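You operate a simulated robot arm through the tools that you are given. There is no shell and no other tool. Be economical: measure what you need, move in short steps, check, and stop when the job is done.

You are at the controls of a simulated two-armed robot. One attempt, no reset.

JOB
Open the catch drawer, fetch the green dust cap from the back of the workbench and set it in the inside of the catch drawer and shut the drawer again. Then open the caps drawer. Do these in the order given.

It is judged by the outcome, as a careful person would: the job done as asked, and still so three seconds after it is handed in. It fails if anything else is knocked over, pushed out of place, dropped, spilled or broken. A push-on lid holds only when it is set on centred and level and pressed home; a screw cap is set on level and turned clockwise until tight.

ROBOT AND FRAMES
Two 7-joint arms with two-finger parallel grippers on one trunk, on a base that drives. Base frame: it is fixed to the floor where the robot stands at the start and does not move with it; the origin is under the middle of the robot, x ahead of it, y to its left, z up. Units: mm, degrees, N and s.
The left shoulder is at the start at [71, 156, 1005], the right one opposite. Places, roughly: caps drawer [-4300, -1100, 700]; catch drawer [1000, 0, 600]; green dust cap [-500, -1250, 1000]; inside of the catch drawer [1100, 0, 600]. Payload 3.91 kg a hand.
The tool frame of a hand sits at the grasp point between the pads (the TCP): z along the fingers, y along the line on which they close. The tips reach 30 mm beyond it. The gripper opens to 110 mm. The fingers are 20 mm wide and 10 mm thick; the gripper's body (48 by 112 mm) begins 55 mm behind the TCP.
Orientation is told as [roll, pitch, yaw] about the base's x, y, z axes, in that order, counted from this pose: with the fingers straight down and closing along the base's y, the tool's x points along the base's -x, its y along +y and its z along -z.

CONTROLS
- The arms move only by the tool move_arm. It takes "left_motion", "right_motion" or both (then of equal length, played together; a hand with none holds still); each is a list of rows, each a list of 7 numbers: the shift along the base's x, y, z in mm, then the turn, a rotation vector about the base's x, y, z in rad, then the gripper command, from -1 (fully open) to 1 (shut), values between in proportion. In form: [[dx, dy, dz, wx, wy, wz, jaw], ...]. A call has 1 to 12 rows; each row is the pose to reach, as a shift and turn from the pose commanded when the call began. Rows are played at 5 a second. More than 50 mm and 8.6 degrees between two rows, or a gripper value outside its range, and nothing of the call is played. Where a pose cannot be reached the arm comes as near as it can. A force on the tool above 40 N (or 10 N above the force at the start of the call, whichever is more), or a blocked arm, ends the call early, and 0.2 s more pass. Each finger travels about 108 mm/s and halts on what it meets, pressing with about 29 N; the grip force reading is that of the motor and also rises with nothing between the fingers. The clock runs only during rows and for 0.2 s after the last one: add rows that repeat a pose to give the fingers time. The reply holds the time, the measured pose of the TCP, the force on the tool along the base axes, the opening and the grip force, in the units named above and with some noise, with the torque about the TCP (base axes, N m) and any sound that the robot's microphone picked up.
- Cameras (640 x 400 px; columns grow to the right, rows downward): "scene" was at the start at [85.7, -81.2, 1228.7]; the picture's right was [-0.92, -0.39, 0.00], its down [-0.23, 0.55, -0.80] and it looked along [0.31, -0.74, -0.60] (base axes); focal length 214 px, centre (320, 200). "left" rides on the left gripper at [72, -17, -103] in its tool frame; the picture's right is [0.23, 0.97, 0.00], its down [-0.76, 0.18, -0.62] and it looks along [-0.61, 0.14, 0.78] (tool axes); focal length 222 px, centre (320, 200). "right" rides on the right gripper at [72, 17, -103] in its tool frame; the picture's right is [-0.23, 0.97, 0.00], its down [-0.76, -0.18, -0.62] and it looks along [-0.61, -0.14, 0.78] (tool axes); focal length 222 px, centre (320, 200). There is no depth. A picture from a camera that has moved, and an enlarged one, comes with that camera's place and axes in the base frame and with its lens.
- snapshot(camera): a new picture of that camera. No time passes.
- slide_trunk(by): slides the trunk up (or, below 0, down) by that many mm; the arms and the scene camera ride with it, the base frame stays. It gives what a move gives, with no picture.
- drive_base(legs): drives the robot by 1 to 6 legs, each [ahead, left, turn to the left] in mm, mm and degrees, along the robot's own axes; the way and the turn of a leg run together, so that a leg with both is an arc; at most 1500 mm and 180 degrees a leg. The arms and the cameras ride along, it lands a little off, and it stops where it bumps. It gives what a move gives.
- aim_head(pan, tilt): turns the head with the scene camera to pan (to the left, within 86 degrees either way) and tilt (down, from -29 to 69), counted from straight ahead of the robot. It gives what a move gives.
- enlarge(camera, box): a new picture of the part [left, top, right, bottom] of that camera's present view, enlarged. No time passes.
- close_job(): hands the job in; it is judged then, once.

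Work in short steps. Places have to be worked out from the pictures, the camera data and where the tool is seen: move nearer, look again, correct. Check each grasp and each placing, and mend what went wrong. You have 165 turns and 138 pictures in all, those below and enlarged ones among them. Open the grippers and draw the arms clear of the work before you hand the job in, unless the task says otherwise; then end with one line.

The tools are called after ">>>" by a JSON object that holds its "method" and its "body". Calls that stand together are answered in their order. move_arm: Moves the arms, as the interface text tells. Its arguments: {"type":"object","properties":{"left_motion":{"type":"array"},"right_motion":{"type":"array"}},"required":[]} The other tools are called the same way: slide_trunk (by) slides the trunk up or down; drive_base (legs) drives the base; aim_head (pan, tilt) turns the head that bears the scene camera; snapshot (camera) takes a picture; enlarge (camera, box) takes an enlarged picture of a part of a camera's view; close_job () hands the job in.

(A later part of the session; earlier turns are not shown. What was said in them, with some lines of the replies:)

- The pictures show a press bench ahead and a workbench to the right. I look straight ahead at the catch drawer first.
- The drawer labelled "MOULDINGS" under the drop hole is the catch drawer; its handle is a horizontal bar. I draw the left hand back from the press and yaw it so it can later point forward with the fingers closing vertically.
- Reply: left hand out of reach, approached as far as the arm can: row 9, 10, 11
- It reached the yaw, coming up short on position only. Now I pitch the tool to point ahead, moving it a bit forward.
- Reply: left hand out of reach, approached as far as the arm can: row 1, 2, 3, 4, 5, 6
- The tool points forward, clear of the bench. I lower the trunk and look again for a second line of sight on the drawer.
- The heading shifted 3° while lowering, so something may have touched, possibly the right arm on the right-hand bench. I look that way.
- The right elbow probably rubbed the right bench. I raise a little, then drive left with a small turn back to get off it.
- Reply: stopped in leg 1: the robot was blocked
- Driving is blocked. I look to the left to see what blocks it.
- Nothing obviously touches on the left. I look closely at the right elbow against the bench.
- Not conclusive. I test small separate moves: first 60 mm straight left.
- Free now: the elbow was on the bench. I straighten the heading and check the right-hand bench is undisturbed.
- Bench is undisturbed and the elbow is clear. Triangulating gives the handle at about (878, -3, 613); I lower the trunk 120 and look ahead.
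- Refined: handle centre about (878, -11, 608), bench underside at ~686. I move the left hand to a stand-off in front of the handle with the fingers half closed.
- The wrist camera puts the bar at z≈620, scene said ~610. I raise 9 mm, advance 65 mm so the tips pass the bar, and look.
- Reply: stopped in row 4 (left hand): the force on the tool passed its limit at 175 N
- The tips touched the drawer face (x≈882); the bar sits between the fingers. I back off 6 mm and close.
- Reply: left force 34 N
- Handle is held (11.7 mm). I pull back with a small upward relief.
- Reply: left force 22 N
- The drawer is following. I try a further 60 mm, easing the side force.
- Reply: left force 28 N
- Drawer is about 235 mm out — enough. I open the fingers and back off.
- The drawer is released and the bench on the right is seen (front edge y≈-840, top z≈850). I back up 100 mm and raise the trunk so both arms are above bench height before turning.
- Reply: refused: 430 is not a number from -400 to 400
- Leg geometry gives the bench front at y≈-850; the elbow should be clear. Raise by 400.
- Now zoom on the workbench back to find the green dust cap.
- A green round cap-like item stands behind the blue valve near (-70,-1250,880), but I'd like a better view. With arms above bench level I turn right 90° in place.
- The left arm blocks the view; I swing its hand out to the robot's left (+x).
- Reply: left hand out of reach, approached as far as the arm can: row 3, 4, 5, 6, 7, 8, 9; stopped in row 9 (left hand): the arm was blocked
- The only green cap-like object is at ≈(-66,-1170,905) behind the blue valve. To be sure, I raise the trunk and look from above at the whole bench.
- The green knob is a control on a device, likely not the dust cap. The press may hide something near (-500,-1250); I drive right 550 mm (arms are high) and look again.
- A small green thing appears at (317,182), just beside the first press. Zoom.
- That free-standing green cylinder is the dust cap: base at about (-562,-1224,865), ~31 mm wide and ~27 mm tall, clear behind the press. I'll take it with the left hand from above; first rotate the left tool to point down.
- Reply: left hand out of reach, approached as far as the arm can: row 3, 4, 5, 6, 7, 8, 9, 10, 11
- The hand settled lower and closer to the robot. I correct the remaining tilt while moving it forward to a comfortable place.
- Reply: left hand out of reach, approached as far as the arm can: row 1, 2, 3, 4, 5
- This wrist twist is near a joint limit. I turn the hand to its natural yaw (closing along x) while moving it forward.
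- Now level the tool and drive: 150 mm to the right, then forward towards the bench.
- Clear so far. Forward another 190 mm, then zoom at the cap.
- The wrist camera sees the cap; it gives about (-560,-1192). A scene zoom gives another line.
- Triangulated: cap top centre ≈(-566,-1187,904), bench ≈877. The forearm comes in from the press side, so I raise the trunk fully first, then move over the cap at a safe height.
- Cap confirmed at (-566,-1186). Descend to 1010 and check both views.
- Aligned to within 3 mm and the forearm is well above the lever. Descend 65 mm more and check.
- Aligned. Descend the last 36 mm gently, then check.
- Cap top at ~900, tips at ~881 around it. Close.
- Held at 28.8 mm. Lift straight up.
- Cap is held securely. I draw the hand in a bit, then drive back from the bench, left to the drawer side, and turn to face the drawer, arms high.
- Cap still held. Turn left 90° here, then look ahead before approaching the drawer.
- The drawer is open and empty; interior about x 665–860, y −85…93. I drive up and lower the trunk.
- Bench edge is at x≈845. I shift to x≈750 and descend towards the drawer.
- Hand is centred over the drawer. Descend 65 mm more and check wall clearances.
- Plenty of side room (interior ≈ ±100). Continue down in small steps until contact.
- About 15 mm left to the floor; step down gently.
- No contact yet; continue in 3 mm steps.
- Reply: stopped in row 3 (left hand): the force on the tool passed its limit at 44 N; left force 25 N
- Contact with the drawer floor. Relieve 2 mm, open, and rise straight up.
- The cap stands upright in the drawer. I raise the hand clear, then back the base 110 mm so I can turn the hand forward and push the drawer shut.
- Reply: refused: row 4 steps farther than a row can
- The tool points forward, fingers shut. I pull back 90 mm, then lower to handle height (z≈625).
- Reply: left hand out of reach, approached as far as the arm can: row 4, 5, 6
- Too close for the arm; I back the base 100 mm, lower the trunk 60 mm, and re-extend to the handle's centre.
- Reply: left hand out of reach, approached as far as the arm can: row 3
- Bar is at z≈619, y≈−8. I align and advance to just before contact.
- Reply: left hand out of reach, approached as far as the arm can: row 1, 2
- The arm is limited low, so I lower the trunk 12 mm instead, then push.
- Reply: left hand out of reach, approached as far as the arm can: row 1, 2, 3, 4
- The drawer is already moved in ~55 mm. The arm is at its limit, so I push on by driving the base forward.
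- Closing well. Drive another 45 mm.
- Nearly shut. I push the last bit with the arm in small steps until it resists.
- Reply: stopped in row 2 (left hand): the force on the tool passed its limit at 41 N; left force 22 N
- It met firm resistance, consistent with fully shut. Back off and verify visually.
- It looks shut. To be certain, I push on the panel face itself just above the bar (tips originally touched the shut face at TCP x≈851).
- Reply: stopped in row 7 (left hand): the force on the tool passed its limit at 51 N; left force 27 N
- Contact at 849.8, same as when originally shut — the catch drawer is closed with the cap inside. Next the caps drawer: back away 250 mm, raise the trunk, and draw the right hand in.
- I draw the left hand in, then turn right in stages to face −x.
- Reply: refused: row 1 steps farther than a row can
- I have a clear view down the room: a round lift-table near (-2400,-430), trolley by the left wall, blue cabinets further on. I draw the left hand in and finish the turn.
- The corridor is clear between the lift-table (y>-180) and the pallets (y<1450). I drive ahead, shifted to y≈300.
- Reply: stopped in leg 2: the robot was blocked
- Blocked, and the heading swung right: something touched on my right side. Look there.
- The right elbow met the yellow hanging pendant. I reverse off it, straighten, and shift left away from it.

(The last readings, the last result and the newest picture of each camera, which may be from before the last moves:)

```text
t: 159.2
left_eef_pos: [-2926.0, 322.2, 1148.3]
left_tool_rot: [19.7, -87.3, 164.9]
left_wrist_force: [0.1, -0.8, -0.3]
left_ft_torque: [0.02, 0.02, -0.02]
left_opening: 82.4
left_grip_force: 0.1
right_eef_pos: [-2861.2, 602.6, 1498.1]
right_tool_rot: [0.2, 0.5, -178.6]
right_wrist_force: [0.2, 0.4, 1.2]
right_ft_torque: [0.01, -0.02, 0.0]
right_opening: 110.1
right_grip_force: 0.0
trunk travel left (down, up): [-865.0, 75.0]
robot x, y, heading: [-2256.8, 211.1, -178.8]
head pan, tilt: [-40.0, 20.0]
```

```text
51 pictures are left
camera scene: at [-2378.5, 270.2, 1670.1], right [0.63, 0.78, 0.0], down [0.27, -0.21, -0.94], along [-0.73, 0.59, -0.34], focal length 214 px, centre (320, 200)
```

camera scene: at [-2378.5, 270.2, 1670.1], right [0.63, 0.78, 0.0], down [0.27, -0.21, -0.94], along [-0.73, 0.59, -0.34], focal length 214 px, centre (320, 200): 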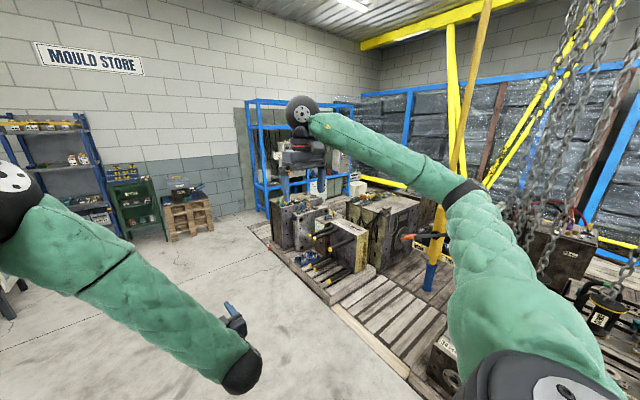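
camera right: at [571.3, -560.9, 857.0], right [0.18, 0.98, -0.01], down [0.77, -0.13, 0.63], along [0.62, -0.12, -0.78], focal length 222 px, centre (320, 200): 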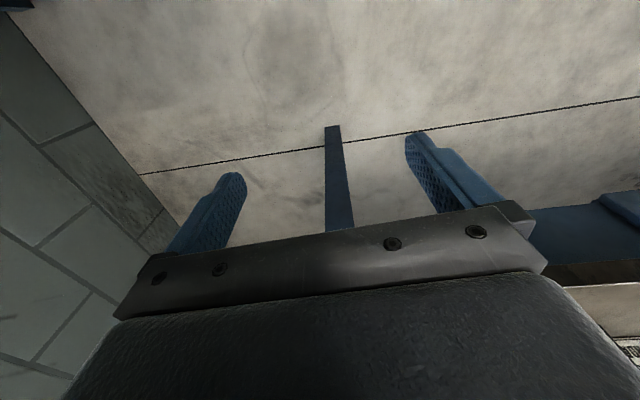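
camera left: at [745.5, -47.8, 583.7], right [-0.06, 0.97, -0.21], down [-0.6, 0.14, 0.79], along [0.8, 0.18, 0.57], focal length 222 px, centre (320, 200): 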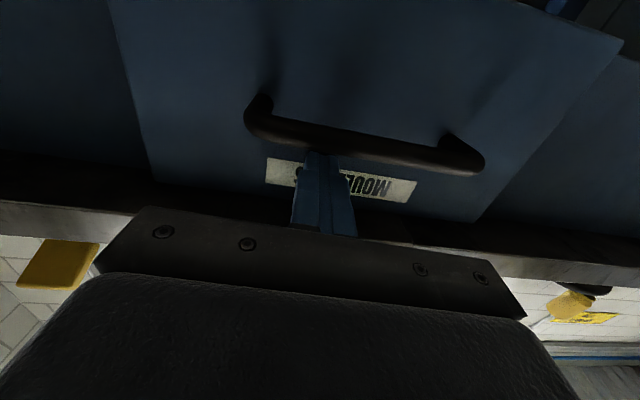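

Now about 200 mm clear of the pendant. Forward to x≈-3250.

>>> {"method": "drive_base", "body": {"legs": [[500, 0, 0], [500, 0, 0]]}}

>>> {"method": "aim_head", "body": {"pan": 45, "tilt": 30}}

>>> {"method": "snapshot", "body": {"camera": "scene"}}

```text
t: 164.7
left_eef_pos: [-3936.1, 285.3, 1148.9]
left_tool_rot: [20.2, -87.3, 165.3]
left_wrist_force: [0.2, 0.2, 0.2]
left_ft_torque: [-0.02, -0.03, 0.03]
left_opening: 82.1
left_grip_force: 0.0
right_eef_pos: [-3875.4, 568.4, 1497.6]
right_tool_rot: [0.1, 0.3, -177.7]
right_wrist_force: [0.6, -0.3, -1.0]
right_ft_torque: [0.0, -0.01, -0.01]
right_opening: 110.1
right_grip_force: 0.0
trunk travel left (down, up): [-865.0, 75.0]
robot x, y, heading: [-3266.6, 184.3, -178.1]
head pan, tilt: [-40.0, 20.0]
```

```text
t: 166.3
left_eef_pos: [-3935.1, 283.9, 1148.7]
left_tool_rot: [20.2, -87.3, 165.2]
left_wrist_force: [0.1, 0.9, 1.0]
left_ft_torque: [0.03, 0.0, 0.01]
left_opening: 82.4
left_grip_force: 0.1
right_eef_pos: [-3876.0, 568.5, 1498.6]
right_tool_rot: [0.2, 0.3, -177.8]
right_wrist_force: [0.4, -0.2, -0.8]
right_ft_torque: [-0.04, 0.01, 0.0]
right_opening: 110.0
right_grip_force: 0.0
trunk travel left (down, up): [-865.0, 75.0]
robot x, y, heading: [-3265.1, 182.7, -178.0]
head pan, tilt: [45.0, 30.0]
```

```text
50 pictures are left
camera scene: at [-3376.4, 118.6, 1654.2], right [-0.73, 0.68, 0.0], down [0.34, 0.37, -0.87], along [-0.59, -0.63, -0.5], focal length 214 px, centre (320, 200)
```

scene: 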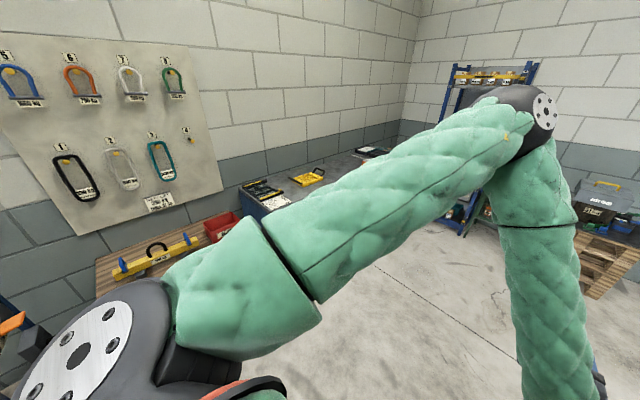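

I move ahead another 600 mm and turn left to face the cabinets.

>>> {"method": "drive_base", "body": {"legs": [[600, 0, 0], [0, 0, 44], [0, 0, 44]]}}

>>> {"method": "aim_head", "body": {"pan": -15, "tilt": 30}}

>>> {"method": "snapshot", "body": {"camera": "scene"}}

```text
t: 173.8
left_eef_pos: [-3987.5, -499.2, 1148.5]
left_tool_rot: [20.2, -87.3, -106.4]
left_wrist_force: [0.4, 0.3, -0.2]
left_ft_torque: [0.05, -0.01, 0.01]
left_opening: 82.4
left_grip_force: 0.0
right_eef_pos: [-4268.2, -432.3, 1498.2]
right_tool_rot: [0.2, 0.2, -89.4]
right_wrist_force: [-0.3, 0.0, -0.1]
right_ft_torque: [0.02, -0.02, 0.02]
right_opening: 110.1
right_grip_force: 0.1
trunk travel left (down, up): [-865.0, 75.0]
robot x, y, heading: [-3869.7, 167.6, -89.8]
head pan, tilt: [45.0, 30.0]
```

```text
t: 175.1
left_eef_pos: [-3985.7, -500.5, 1148.4]
left_tool_rot: [20.0, -87.3, -106.1]
left_wrist_force: [-0.1, -1.8, -0.2]
left_ft_torque: [0.02, -0.01, 0.04]
left_opening: 82.4
left_grip_force: 0.0
right_eef_pos: [-4266.5, -432.3, 1498.2]
right_tool_rot: [0.2, 0.3, -89.4]
right_wrist_force: [0.0, 0.0, -1.4]
right_ft_torque: [-0.01, 0.02, -0.01]
right_opening: 110.1
right_grip_force: 0.1
trunk travel left (down, up): [-865.0, 75.0]
robot x, y, heading: [-3868.5, 169.2, -89.5]
head pan, tilt: [-15.0, 30.0]
```

```text
49 pictures are left
camera scene: at [-3890.2, 28.3, 1654.1], right [-0.97, 0.25, 0.0], down [0.13, 0.48, -0.87], along [-0.22, -0.84, -0.5], focal length 214 px, centre (320, 200)
```

scene: 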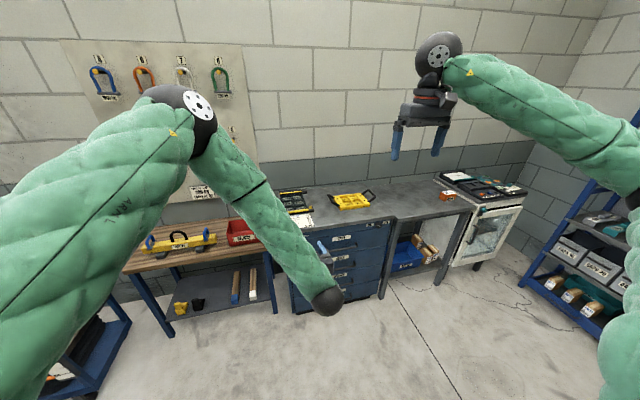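

The blue chest of drawers is in view. Zoom to read the labels.

>>> {"method": "enlarge", "body": {"camera": "scene", "box": [270, 205, 414, 295]}}

```text
4.44 times, centred on (342, 250) of scene
camera zoom: at [-3890.2, 28.3, 1654.1], right [-0.97, 0.25, 0.0], down [0.13, 0.48, -0.87], along [-0.22, -0.84, -0.5], focal length 953 px, centre (222, -22)
```

zoom: 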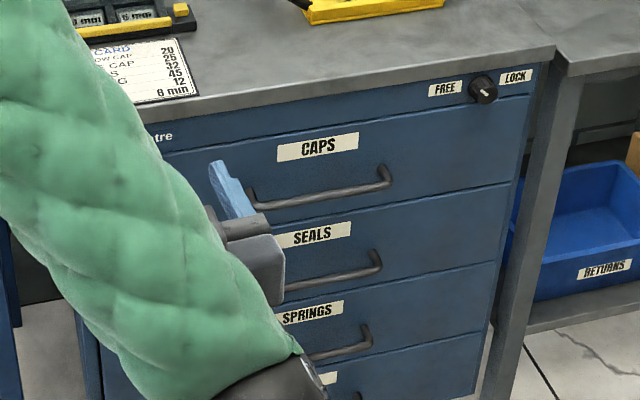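

The CAPS drawer is the top one, and there is a FREE/LOCK knob. Zoom on the knob.

>>> {"method": "enlarge", "body": {"camera": "scene", "box": [362, 212, 394, 232]}}

```text
16.00 times, centred on (378, 222) of scene
camera zoom: at [-3890.2, 28.3, 1654.1], right [-0.97, 0.25, 0.0], down [0.13, 0.48, -0.87], along [-0.22, -0.84, -0.5], focal length 3432 px, centre (-608, -152)
```

zoom: 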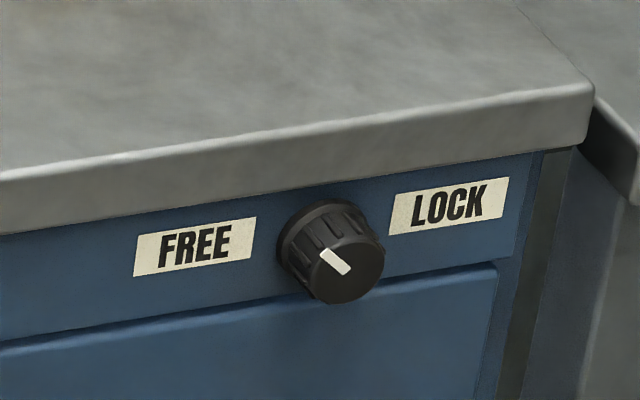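

The knob's pointer is on the FREE side. I roll the left hand by 90° about its pointing axis so it closes vertically, then lower the trunk.

>>> {"method": "move_arm", "body": {"left_motion": [[0, -10, 0, 0, -0.14, 0, -0.1], [0, -20, 0, 0, -0.28, 0, -0.1], [0, -30, 0, 0, -0.42, 0, -0.1], [0, -40, 0, 0, -0.56, 0, -0.1], [0, -50, 0, 0, -0.7, 0, -0.1], [0, -60, 0, 0, -0.84, 0, -0.1], [0, -70, 0, 0, -0.98, 0, -0.1], [0, -80, 0, 0, -1.12, 0, -0.1], [0, -90, 0, 0, -1.26, 0, -0.1], [0, -100, 0, 0, -1.4, 0, -0.1], [0, -100, 0, 0, -1.5, 0, -0.1]]}}

>>> {"method": "snapshot", "body": {"camera": "left"}}

```text
t: 177.5
left_eef_pos: [-3986.5, -599.4, 1147.9]
left_tool_rot: [93.6, -3.2, -177.3]
left_wrist_force: [0.9, -0.2, -0.4]
left_ft_torque: [0.0, 0.02, 0.03]
left_opening: 60.6
left_grip_force: 0.1
right_eef_pos: [-4267.4, -432.1, 1499.1]
right_tool_rot: [0.2, 0.2, -89.4]
right_wrist_force: [-0.1, 0.4, -0.7]
right_ft_torque: [0.04, 0.01, -0.01]
right_opening: 109.8
right_grip_force: 0.1
trunk travel left (down, up): [-865.0, 75.0]
robot x, y, heading: [-3870.3, 165.4, -89.7]
head pan, tilt: [-15.0, 30.0]
```

```text
46 pictures are left
camera left: at [-3919.5, -493.5, 1121.2], right [0.28, 0.07, 0.96], down [-0.78, 0.6, 0.18], along [-0.56, -0.8, 0.22], focal length 222 px, centre (320, 200)
```

left: 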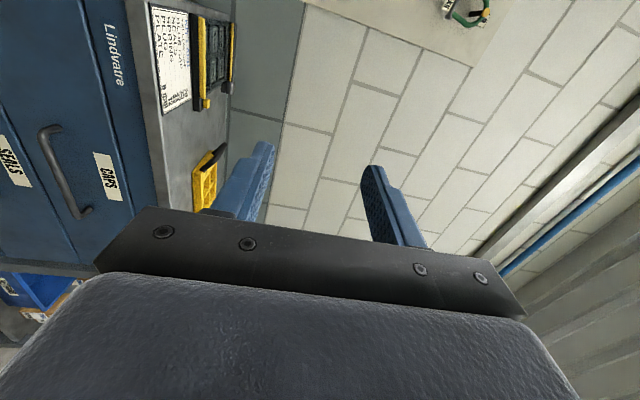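

Two rays put the CAPS handle at ≈(-4290,-947,690). Lower the trunk in two steps, levelling and raising the hand between.

>>> {"method": "slide_trunk", "body": {"by": -400}}

>>> {"method": "move_arm", "body": {"left_motion": [[0, 0, 45, 0.02, -0.02, -0.016, -0.1], [0, 0, 90, 0.04, -0.04, -0.032, -0.1], [0, 0, 135, 0.063, -0.056, -0.047, -0.1], [0, 0, 180, 0.063, -0.056, -0.047, -0.1], [0, 0, 225, 0.063, -0.056, -0.047, -0.1], [0, 0, 260, 0.063, -0.056, -0.047, -0.1]]}}

>>> {"method": "slide_trunk", "body": {"by": -310}}

>>> {"method": "snapshot", "body": {"camera": "scene"}}

```text
t: 181.3
left_eef_pos: [-3986.2, -600.1, 748.3]
left_tool_rot: [93.7, -3.3, -177.4]
left_wrist_force: [-0.1, 0.1, 0.5]
left_ft_torque: [-0.02, 0.02, 0.0]
left_opening: 60.5
left_grip_force: 0.0
right_eef_pos: [-4266.2, -431.8, 1098.7]
right_tool_rot: [0.2, 0.4, -89.4]
right_wrist_force: [-0.6, -0.3, -0.2]
right_ft_torque: [-0.02, 0.04, -0.01]
right_opening: 110.1
right_grip_force: 0.1
trunk travel left (down, up): [-465.0, 475.0]
robot x, y, heading: [-3867.4, 166.8, -89.7]
head pan, tilt: [-15.0, 30.0]
```

```text
t: 182.7
left_eef_pos: [-3982.5, -598.7, 1007.3]
left_tool_rot: [90.1, -0.1, 180.0]
left_wrist_force: [-0.2, -0.2, 0.7]
left_ft_torque: [-0.02, 0.04, 0.01]
left_opening: 60.5
left_grip_force: 0.1
right_eef_pos: [-4266.6, -431.6, 1099.2]
right_tool_rot: [0.2, 0.3, -89.4]
right_wrist_force: [1.1, 0.0, -0.3]
right_ft_torque: [0.0, -0.01, -0.01]
right_opening: 110.1
right_grip_force: 0.2
trunk travel left (down, up): [-465.0, 475.0]
robot x, y, heading: [-3870.0, 163.3, -89.3]
head pan, tilt: [-15.0, 30.0]
```

```text
t: 185.8
left_eef_pos: [-3983.8, -598.0, 696.6]
left_tool_rot: [90.1, 0.0, -179.9]
left_wrist_force: [0.4, 0.1, 0.7]
left_ft_torque: [0.0, 0.0, 0.0]
left_opening: 60.2
left_grip_force: 0.1
right_eef_pos: [-4266.5, -432.6, 788.2]
right_tool_rot: [0.2, 0.3, -89.4]
right_wrist_force: [0.2, -0.3, -0.3]
right_ft_torque: [-0.02, 0.0, -0.03]
right_opening: 110.3
right_grip_force: 0.0
trunk travel left (down, up): [-155.0, 785.0]
robot x, y, heading: [-3868.3, 166.4, -89.8]
head pan, tilt: [-15.0, 30.0]
```

```text
45 pictures are left
camera scene: at [-3890.2, 28.8, 944.2], right [-0.97, 0.25, 0.0], down [0.13, 0.48, -0.87], along [-0.22, -0.84, -0.5], focal length 214 px, centre (320, 200)
```

scene: 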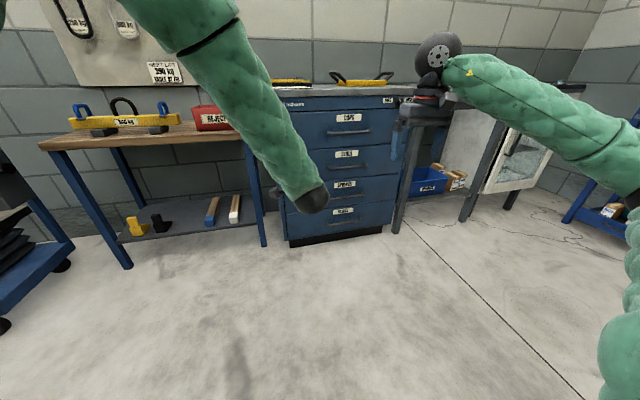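

Handle z estimates range 690–725, so I'll refine closer up. Drive right 290 and forward 150.

>>> {"method": "drive_base", "body": {"legs": [[0, -290, 0], [150, 0, 0]]}}

>>> {"method": "snapshot", "body": {"camera": "left"}}

>>> {"method": "aim_head", "body": {"pan": -10, "tilt": 20}}

>>> {"method": "snapshot", "body": {"camera": "scene"}}

```text
t: 188.8
left_eef_pos: [-4272.5, -748.2, 696.5]
left_tool_rot: [90.0, 0.0, 179.9]
left_wrist_force: [0.2, -0.2, -0.1]
left_ft_torque: [0.0, -0.01, -0.04]
left_opening: 60.7
left_grip_force: 0.1
right_eef_pos: [-4554.3, -581.3, 787.2]
right_tool_rot: [0.2, 0.3, -89.4]
right_wrist_force: [0.4, -0.3, -0.2]
right_ft_torque: [-0.02, 0.01, -0.02]
right_opening: 109.8
right_grip_force: 0.1
trunk travel left (down, up): [-155.0, 785.0]
robot x, y, heading: [-4155.0, 20.8, -89.4]
head pan, tilt: [-15.0, 30.0]
```

```text
44 pictures are left
camera left: at [-4198.8, -643.9, 679.6], right [0.23, 0.0, 0.97], down [-0.76, 0.62, 0.18], along [-0.61, -0.78, 0.14], focal length 222 px, centre (320, 200)
```

left: 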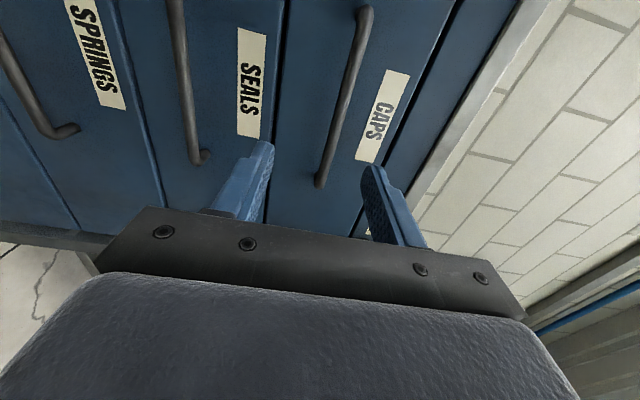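

```text
t: 189.5
left_eef_pos: [-4271.4, -746.9, 695.6]
left_tool_rot: [90.2, 0.0, 180.0]
left_wrist_force: [-0.4, -0.3, 0.2]
left_ft_torque: [-0.02, 0.01, 0.05]
left_opening: 60.6
left_grip_force: 0.1
right_eef_pos: [-4554.0, -581.4, 787.9]
right_tool_rot: [0.2, 0.3, -89.4]
right_wrist_force: [0.2, 0.7, -0.1]
right_ft_torque: [0.03, -0.04, 0.0]
right_opening: 109.7
right_grip_force: 0.1
trunk travel left (down, up): [-155.0, 785.0]
robot x, y, heading: [-4156.9, 15.9, -89.7]
head pan, tilt: [-10.0, 20.0]
```

```text
43 pictures are left
camera scene: at [-4171.3, -124.8, 960.1], right [-0.99, 0.17, 0.0], down [0.06, 0.34, -0.94], along [-0.16, -0.93, -0.34], focal length 214 px, centre (320, 200)
```

scene: 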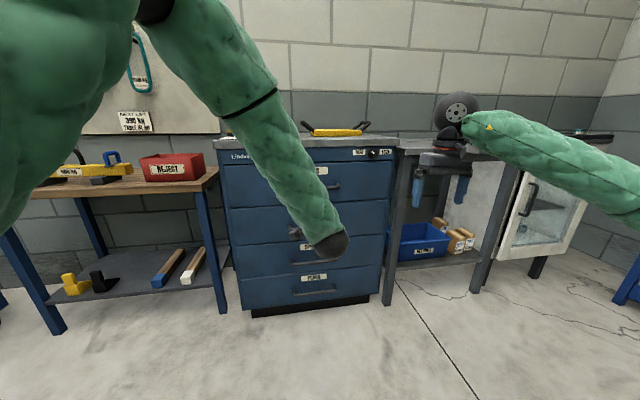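

Handle bar: centre x≈-4283, z≈722, y≈-912. I raise the hand 26 mm, shift, and drive forward 90 mm.

>>> {"method": "move_arm", "body": {"left_motion": [[-11, 0, 26, 0, 0, 0, -0.1]]}}

>>> {"method": "drive_base", "body": {"legs": [[90, 0, 0]]}}

>>> {"method": "snapshot", "body": {"camera": "left"}}

```text
t: 189.9
left_eef_pos: [-4282.8, -746.3, 722.7]
left_tool_rot: [90.1, 0.1, 180.0]
left_wrist_force: [-0.5, 0.0, -0.1]
left_ft_torque: [-0.01, 0.0, 0.02]
left_opening: 60.6
left_grip_force: 0.0
right_eef_pos: [-4554.9, -580.7, 787.7]
right_tool_rot: [0.2, 0.3, -89.3]
right_wrist_force: [-0.1, -0.5, -0.2]
right_ft_torque: [0.02, 0.0, -0.01]
right_opening: 110.0
right_grip_force: 0.0
trunk travel left (down, up): [-155.0, 785.0]
robot x, y, heading: [-4157.4, 21.1, -89.5]
head pan, tilt: [-10.0, 20.0]
```

```text
t: 191.0
left_eef_pos: [-4280.5, -836.4, 722.5]
left_tool_rot: [89.9, 0.0, -179.9]
left_wrist_force: [-0.4, -0.1, 0.0]
left_ft_torque: [-0.01, 0.01, -0.01]
left_opening: 60.5
left_grip_force: 0.0
right_eef_pos: [-4552.8, -671.8, 787.1]
right_tool_rot: [0.2, 0.4, -89.3]
right_wrist_force: [0.0, 0.8, 0.5]
right_ft_torque: [-0.02, -0.03, 0.03]
right_opening: 110.1
right_grip_force: 0.0
trunk travel left (down, up): [-155.0, 785.0]
robot x, y, heading: [-4154.9, -70.2, -89.6]
head pan, tilt: [-10.0, 20.0]
```

```text
42 pictures are left
camera left: at [-4207.4, -731.8, 706.7], right [0.23, 0.0, 0.97], down [-0.76, 0.62, 0.18], along [-0.61, -0.78, 0.14], focal length 222 px, centre (320, 200)
```

left: 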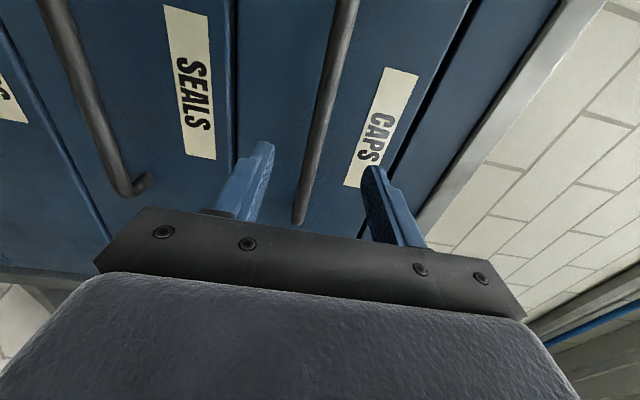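

Bar aligned at z≈722. Advance 66 mm around it.

>>> {"method": "move_arm", "body": {"left_motion": [[0, -25, 0, 0, 0, 0, -0.1], [0, -45, 0, 0, 0, 0, -0.1], [0, -57, 0, 0, 0, 0, -0.1], [0, -66, 0, 0, 0, 0, -0.1]]}}

>>> {"method": "snapshot", "body": {"camera": "left"}}

```text
t: 192.0
left_eef_pos: [-4279.7, -901.9, 723.8]
left_tool_rot: [90.0, -0.1, -179.9]
left_wrist_force: [-0.1, -0.6, 0.5]
left_ft_torque: [-0.01, 0.03, 0.0]
left_opening: 60.6
left_grip_force: 0.0
right_eef_pos: [-4552.7, -671.6, 787.1]
right_tool_rot: [0.2, 0.2, -89.3]
right_wrist_force: [-0.6, 0.8, 0.4]
right_ft_torque: [-0.02, 0.0, -0.01]
right_opening: 110.0
right_grip_force: 0.2
trunk travel left (down, up): [-155.0, 785.0]
robot x, y, heading: [-4157.4, -71.1, -89.6]
head pan, tilt: [-10.0, 20.0]
```

```text
41 pictures are left
camera left: at [-4207.2, -797.8, 706.4], right [0.23, 0.0, 0.97], down [-0.76, 0.62, 0.18], along [-0.61, -0.78, 0.14], focal length 222 px, centre (320, 200)
```

left: 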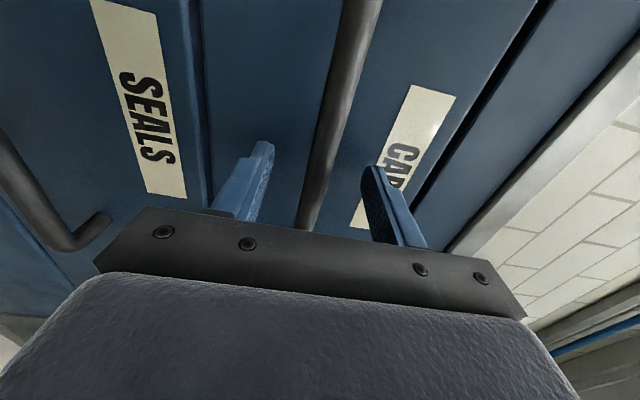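

Bar is between the fingers. Advance 8 mm more and close.

>>> {"method": "move_arm", "body": {"left_motion": [[0, -8, 0, 0, 0, 0, -0.1], [0, -8, 0, 0, 0, 0, 0.3], [0, -8, 0, 0, 0, 0, 0.7], [0, -8, 0, 0, 0, 0, 1], [0, -8, 0, 0, 0, 0, 1]]}}

>>> {"method": "snapshot", "body": {"camera": "left"}}

```text
t: 193.2
left_eef_pos: [-4278.9, -910.4, 720.1]
left_tool_rot: [89.8, 0.1, -179.9]
left_wrist_force: [2.9, 7.7, -26.6]
left_ft_torque: [-0.04, 0.11, -0.04]
left_opening: 13.7
left_grip_force: 45.1
right_eef_pos: [-4553.2, -671.2, 786.3]
right_tool_rot: [0.1, 0.4, -89.3]
right_wrist_force: [0.1, 0.0, -0.3]
right_ft_torque: [0.0, 0.0, 0.0]
right_opening: 109.9
right_grip_force: 0.1
trunk travel left (down, up): [-155.0, 785.0]
robot x, y, heading: [-4153.3, -71.3, -89.3]
head pan, tilt: [-10.0, 20.0]
```

```text
40 pictures are left
camera left: at [-4207.2, -805.6, 704.2], right [0.23, 0.0, 0.97], down [-0.76, 0.62, 0.18], along [-0.61, -0.78, 0.14], focal length 222 px, centre (320, 200)
```

left: 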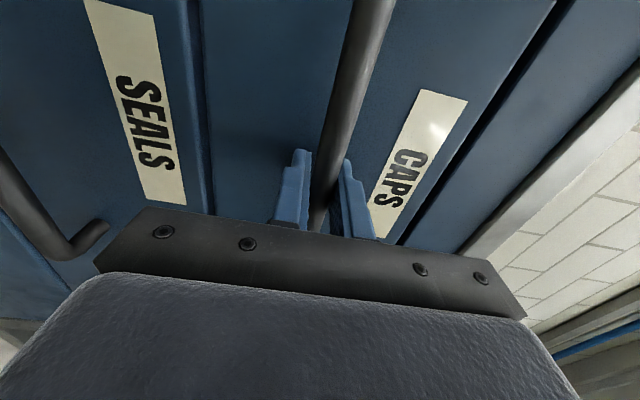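

Gripped (13.7 mm). Relieve 4 mm downward and pull straight back.

>>> {"method": "move_arm", "body": {"left_motion": [[0, 5, -5, 0, 0, 0, 1], [0, 25, -5, 0, 0, 0, 1], [0, 50, -5, 0, 0, 0, 1], [0, 75, -5, 0, 0, 0, 1], [0, 100, -5, 0, 0, 0, 1], [0, 125, -5, 0, 0, 0, 1], [0, 150, -5, 0, 0, 0, 1], [0, 175, -5, 0, 0, 0, 1]]}}

>>> {"method": "snapshot", "body": {"camera": "left"}}

```text
t: 195.0
left_eef_pos: [-4279.0, -733.4, 718.8]
left_tool_rot: [90.1, 0.1, 180.0]
left_wrist_force: [-6.4, 2.1, 7.0]
left_ft_torque: [0.08, -0.2, -0.47]
left_opening: 13.5
left_grip_force: 44.8
right_eef_pos: [-4553.9, -670.7, 788.0]
right_tool_rot: [0.1, 0.3, -89.3]
right_wrist_force: [-0.1, 0.1, -1.1]
right_ft_torque: [0.04, -0.03, -0.01]
right_opening: 109.9
right_grip_force: 0.0
trunk travel left (down, up): [-155.0, 785.0]
robot x, y, heading: [-4153.7, -69.9, -89.5]
head pan, tilt: [-10.0, 20.0]
```

```text
39 pictures are left
camera left: at [-4205.9, -629.7, 703.7], right [0.23, 0.0, 0.97], down [-0.76, 0.62, 0.18], along [-0.61, -0.78, 0.14], focal length 222 px, centre (320, 200)
```

left: 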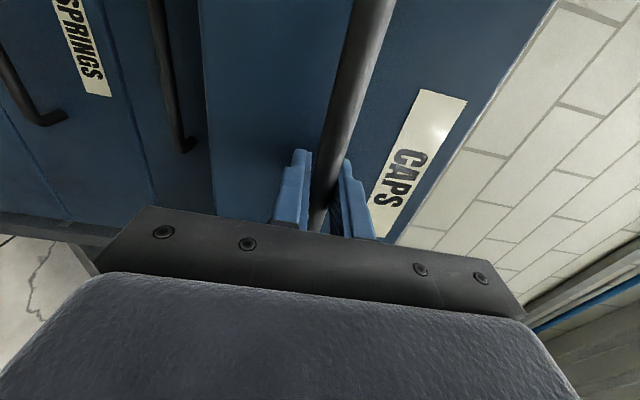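

It opens: 177 mm so far. I move the right hand up and away from the drawer's path before pulling further.

>>> {"method": "move_arm", "body": {"right_motion": [[0, 0, 45, 0, 0, 0, -1], [0, 0, 90, 0, 0, 0, -1], [0, 0, 135, 0, 0, 0, -1], [-40, 20, 150, 0, 0, 0, -1], [-80, 40, 150, 0, 0, 0, -1], [-120, 60, 150, 0, 0, 0, -1]]}}

>>> {"method": "move_arm", "body": {"left_motion": [[0, 20, 0, 0, 0, 0, 1], [0, 40, 0, 0, 0, 0, 1], [0, 60, 0, 0, 0, 0, 1], [0, 80, 0, 0, 0, 0, 1], [0, 95, 0, 0, 0, 0, 1]]}}

>>> {"method": "snapshot", "body": {"camera": "left"}}

>>> {"method": "snapshot", "body": {"camera": "scene"}}

```text
t: 196.4
left_eef_pos: [-4278.5, -735.3, 720.1]
left_tool_rot: [90.1, 0.1, -180.1]
left_wrist_force: [-27.4, 3.4, 2.8]
left_ft_torque: [0.01, -0.08, 0.91]
left_opening: 13.9
left_grip_force: 44.8
right_eef_pos: [-4676.3, -613.2, 934.1]
right_tool_rot: [0.2, 0.3, -89.2]
right_wrist_force: [0.6, -0.5, -0.2]
right_ft_torque: [0.05, -0.01, -0.03]
right_opening: 109.9
right_grip_force: 0.0
trunk travel left (down, up): [-155.0, 785.0]
robot x, y, heading: [-4155.5, -77.5, -89.3]
head pan, tilt: [-10.0, 20.0]
```

```text
t: 197.6
left_eef_pos: [-4276.9, -638.1, 718.9]
left_tool_rot: [90.1, 0.0, -179.8]
left_wrist_force: [7.8, 0.8, 12.3]
left_ft_torque: [-0.01, -0.16, 0.99]
left_opening: 13.7
left_grip_force: 44.8
right_eef_pos: [-4674.1, -613.1, 933.6]
right_tool_rot: [0.2, 0.4, -89.3]
right_wrist_force: [-0.3, -0.1, -0.3]
right_ft_torque: [-0.03, 0.01, -0.02]
right_opening: 109.9
right_grip_force: 0.1
trunk travel left (down, up): [-155.0, 785.0]
robot x, y, heading: [-4157.3, -74.3, -89.8]
head pan, tilt: [-10.0, 20.0]
```

```text
38 pictures are left
camera left: at [-4205.5, -534.2, 703.4], right [0.23, 0.0, 0.97], down [-0.76, 0.62, 0.18], along [-0.6, -0.78, 0.14], focal length 222 px, centre (320, 200)
```

left: 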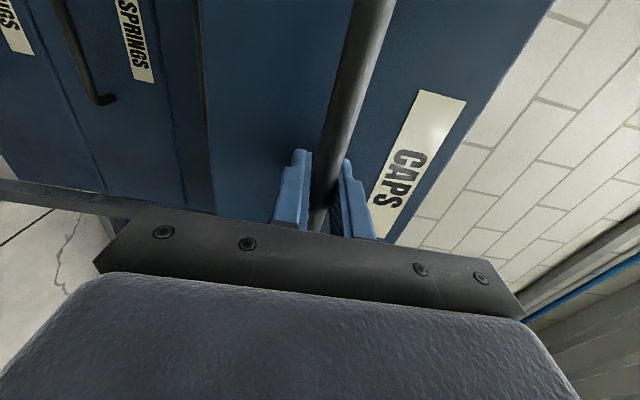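

```text
37 pictures are left
camera scene: at [-4169.7, -213.6, 960.3], right [-0.99, 0.16, 0.0], down [0.06, 0.34, -0.94], along [-0.15, -0.93, -0.34], focal length 214 px, centre (320, 200)
```

scene: 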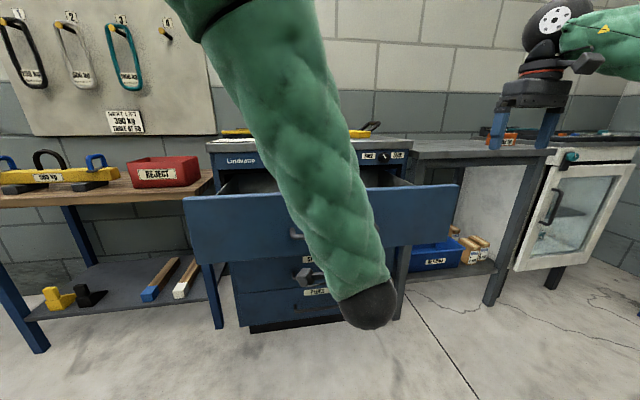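

Open 272 mm. I draw it another ~60 mm by backing the base gently, to be clearly open.

>>> {"method": "drive_base", "body": {"legs": [[-60, 0, 0]]}}

>>> {"method": "snapshot", "body": {"camera": "scene"}}

```text
t: 198.5
left_eef_pos: [-4278.3, -577.9, 719.9]
left_tool_rot: [90.1, -0.1, -179.8]
left_wrist_force: [30.7, -20.0, 17.0]
left_ft_torque: [0.03, -0.07, 0.2]
left_opening: 13.4
left_grip_force: 45.0
right_eef_pos: [-4674.4, -552.4, 934.8]
right_tool_rot: [0.2, 0.4, -89.4]
right_wrist_force: [0.4, -0.5, -0.7]
right_ft_torque: [0.01, -0.01, 0.03]
right_opening: 110.0
right_grip_force: 0.0
trunk travel left (down, up): [-155.0, 785.0]
robot x, y, heading: [-4155.8, -10.2, -89.4]
head pan, tilt: [-10.0, 20.0]
```

```text
36 pictures are left
camera scene: at [-4169.4, -153.1, 960.3], right [-0.99, 0.17, 0.0], down [0.06, 0.34, -0.94], along [-0.16, -0.93, -0.34], focal length 214 px, centre (320, 200)
```

scene: 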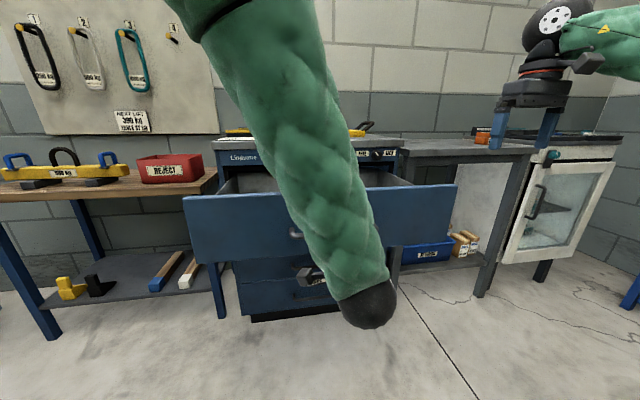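

Drawer is ~330 mm out. Release the handle and back away.

>>> {"method": "move_arm", "body": {"left_motion": [[0, 0, 0, 0, 0, 0, 0.4], [0, 0, 0, 0, 0, 0, -0.2], [0, 0, 0, 0, 0, 0, -0.2], [0, 0, 0, 0, 0, 0, -0.2]]}}

>>> {"method": "drive_base", "body": {"legs": [[-200, 0, 0]]}}

>>> {"method": "snapshot", "body": {"camera": "left"}}

>>> {"method": "snapshot", "body": {"camera": "scene"}}

```text
t: 199.5
left_eef_pos: [-4280.0, -578.9, 720.0]
left_tool_rot: [90.1, 0.0, -179.9]
left_wrist_force: [-0.1, -1.0, -0.2]
left_ft_torque: [-0.01, 0.01, 0.01]
left_opening: 66.3
left_grip_force: 0.0
right_eef_pos: [-4675.8, -552.3, 934.1]
right_tool_rot: [0.2, 0.2, -89.3]
right_wrist_force: [-0.8, 0.3, 0.0]
right_ft_torque: [0.02, -0.04, -0.03]
right_opening: 109.9
right_grip_force: 0.1
trunk travel left (down, up): [-155.0, 785.0]
robot x, y, heading: [-4158.5, -8.5, -89.6]
head pan, tilt: [-10.0, 20.0]
```

```text
t: 201.2
left_eef_pos: [-4280.5, -371.5, 720.2]
left_tool_rot: [90.1, 0.0, -179.6]
left_wrist_force: [0.1, 0.6, -0.4]
left_ft_torque: [-0.01, 0.0, 0.04]
left_opening: 66.2
left_grip_force: 0.0
right_eef_pos: [-4675.4, -347.1, 934.7]
right_tool_rot: [0.3, 0.3, -89.2]
right_wrist_force: [-0.9, -0.8, 0.1]
right_ft_torque: [0.01, -0.02, 0.05]
right_opening: 110.0
right_grip_force: 0.0
trunk travel left (down, up): [-155.0, 785.0]
robot x, y, heading: [-4158.6, 198.3, -89.5]
head pan, tilt: [-10.0, 20.0]
```

```text
35 pictures are left
camera left: at [-4207.3, -267.6, 703.5], right [0.23, 0.0, 0.97], down [-0.77, 0.62, 0.18], along [-0.6, -0.79, 0.14], focal length 222 px, centre (320, 200)
```

left: 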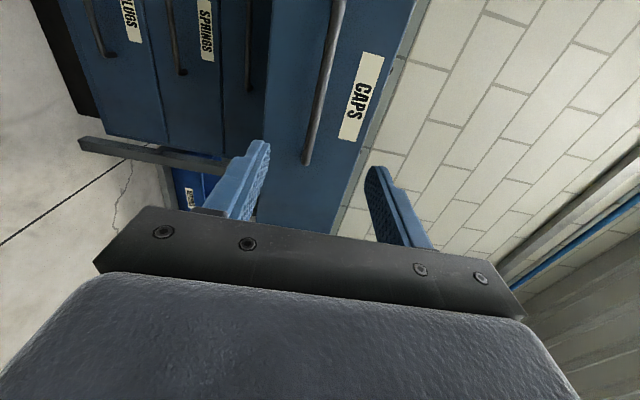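

```text
34 pictures are left
camera scene: at [-4172.3, 53.7, 960.3], right [-0.99, 0.16, 0.0], down [0.06, 0.34, -0.94], along [-0.15, -0.93, -0.34], focal length 214 px, centre (320, 200)
```

scene: 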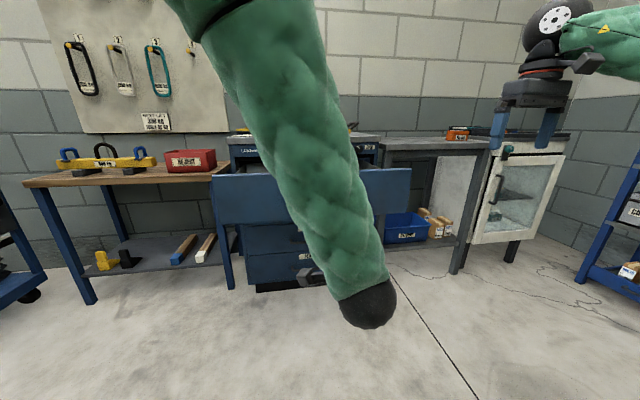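

The CAPS drawer stands open, the hand is clear with the grippers open, the catch drawer is shut with the cap inside. I hand in.

>>> {"method": "close_job", "body": {}}

```text
The job is handed in.
```

The job is handed in: the green dust cap is in the catch drawer, that drawer is shut, and the caps drawer is open about 330 mm. Along the way the right elbow touched the edge of the workbench once. It also probably brushed a hanging hoist pendant during the drive. The workbench showed nothing moved in the pictures, and the pendant was still hanging in view after I backed off.
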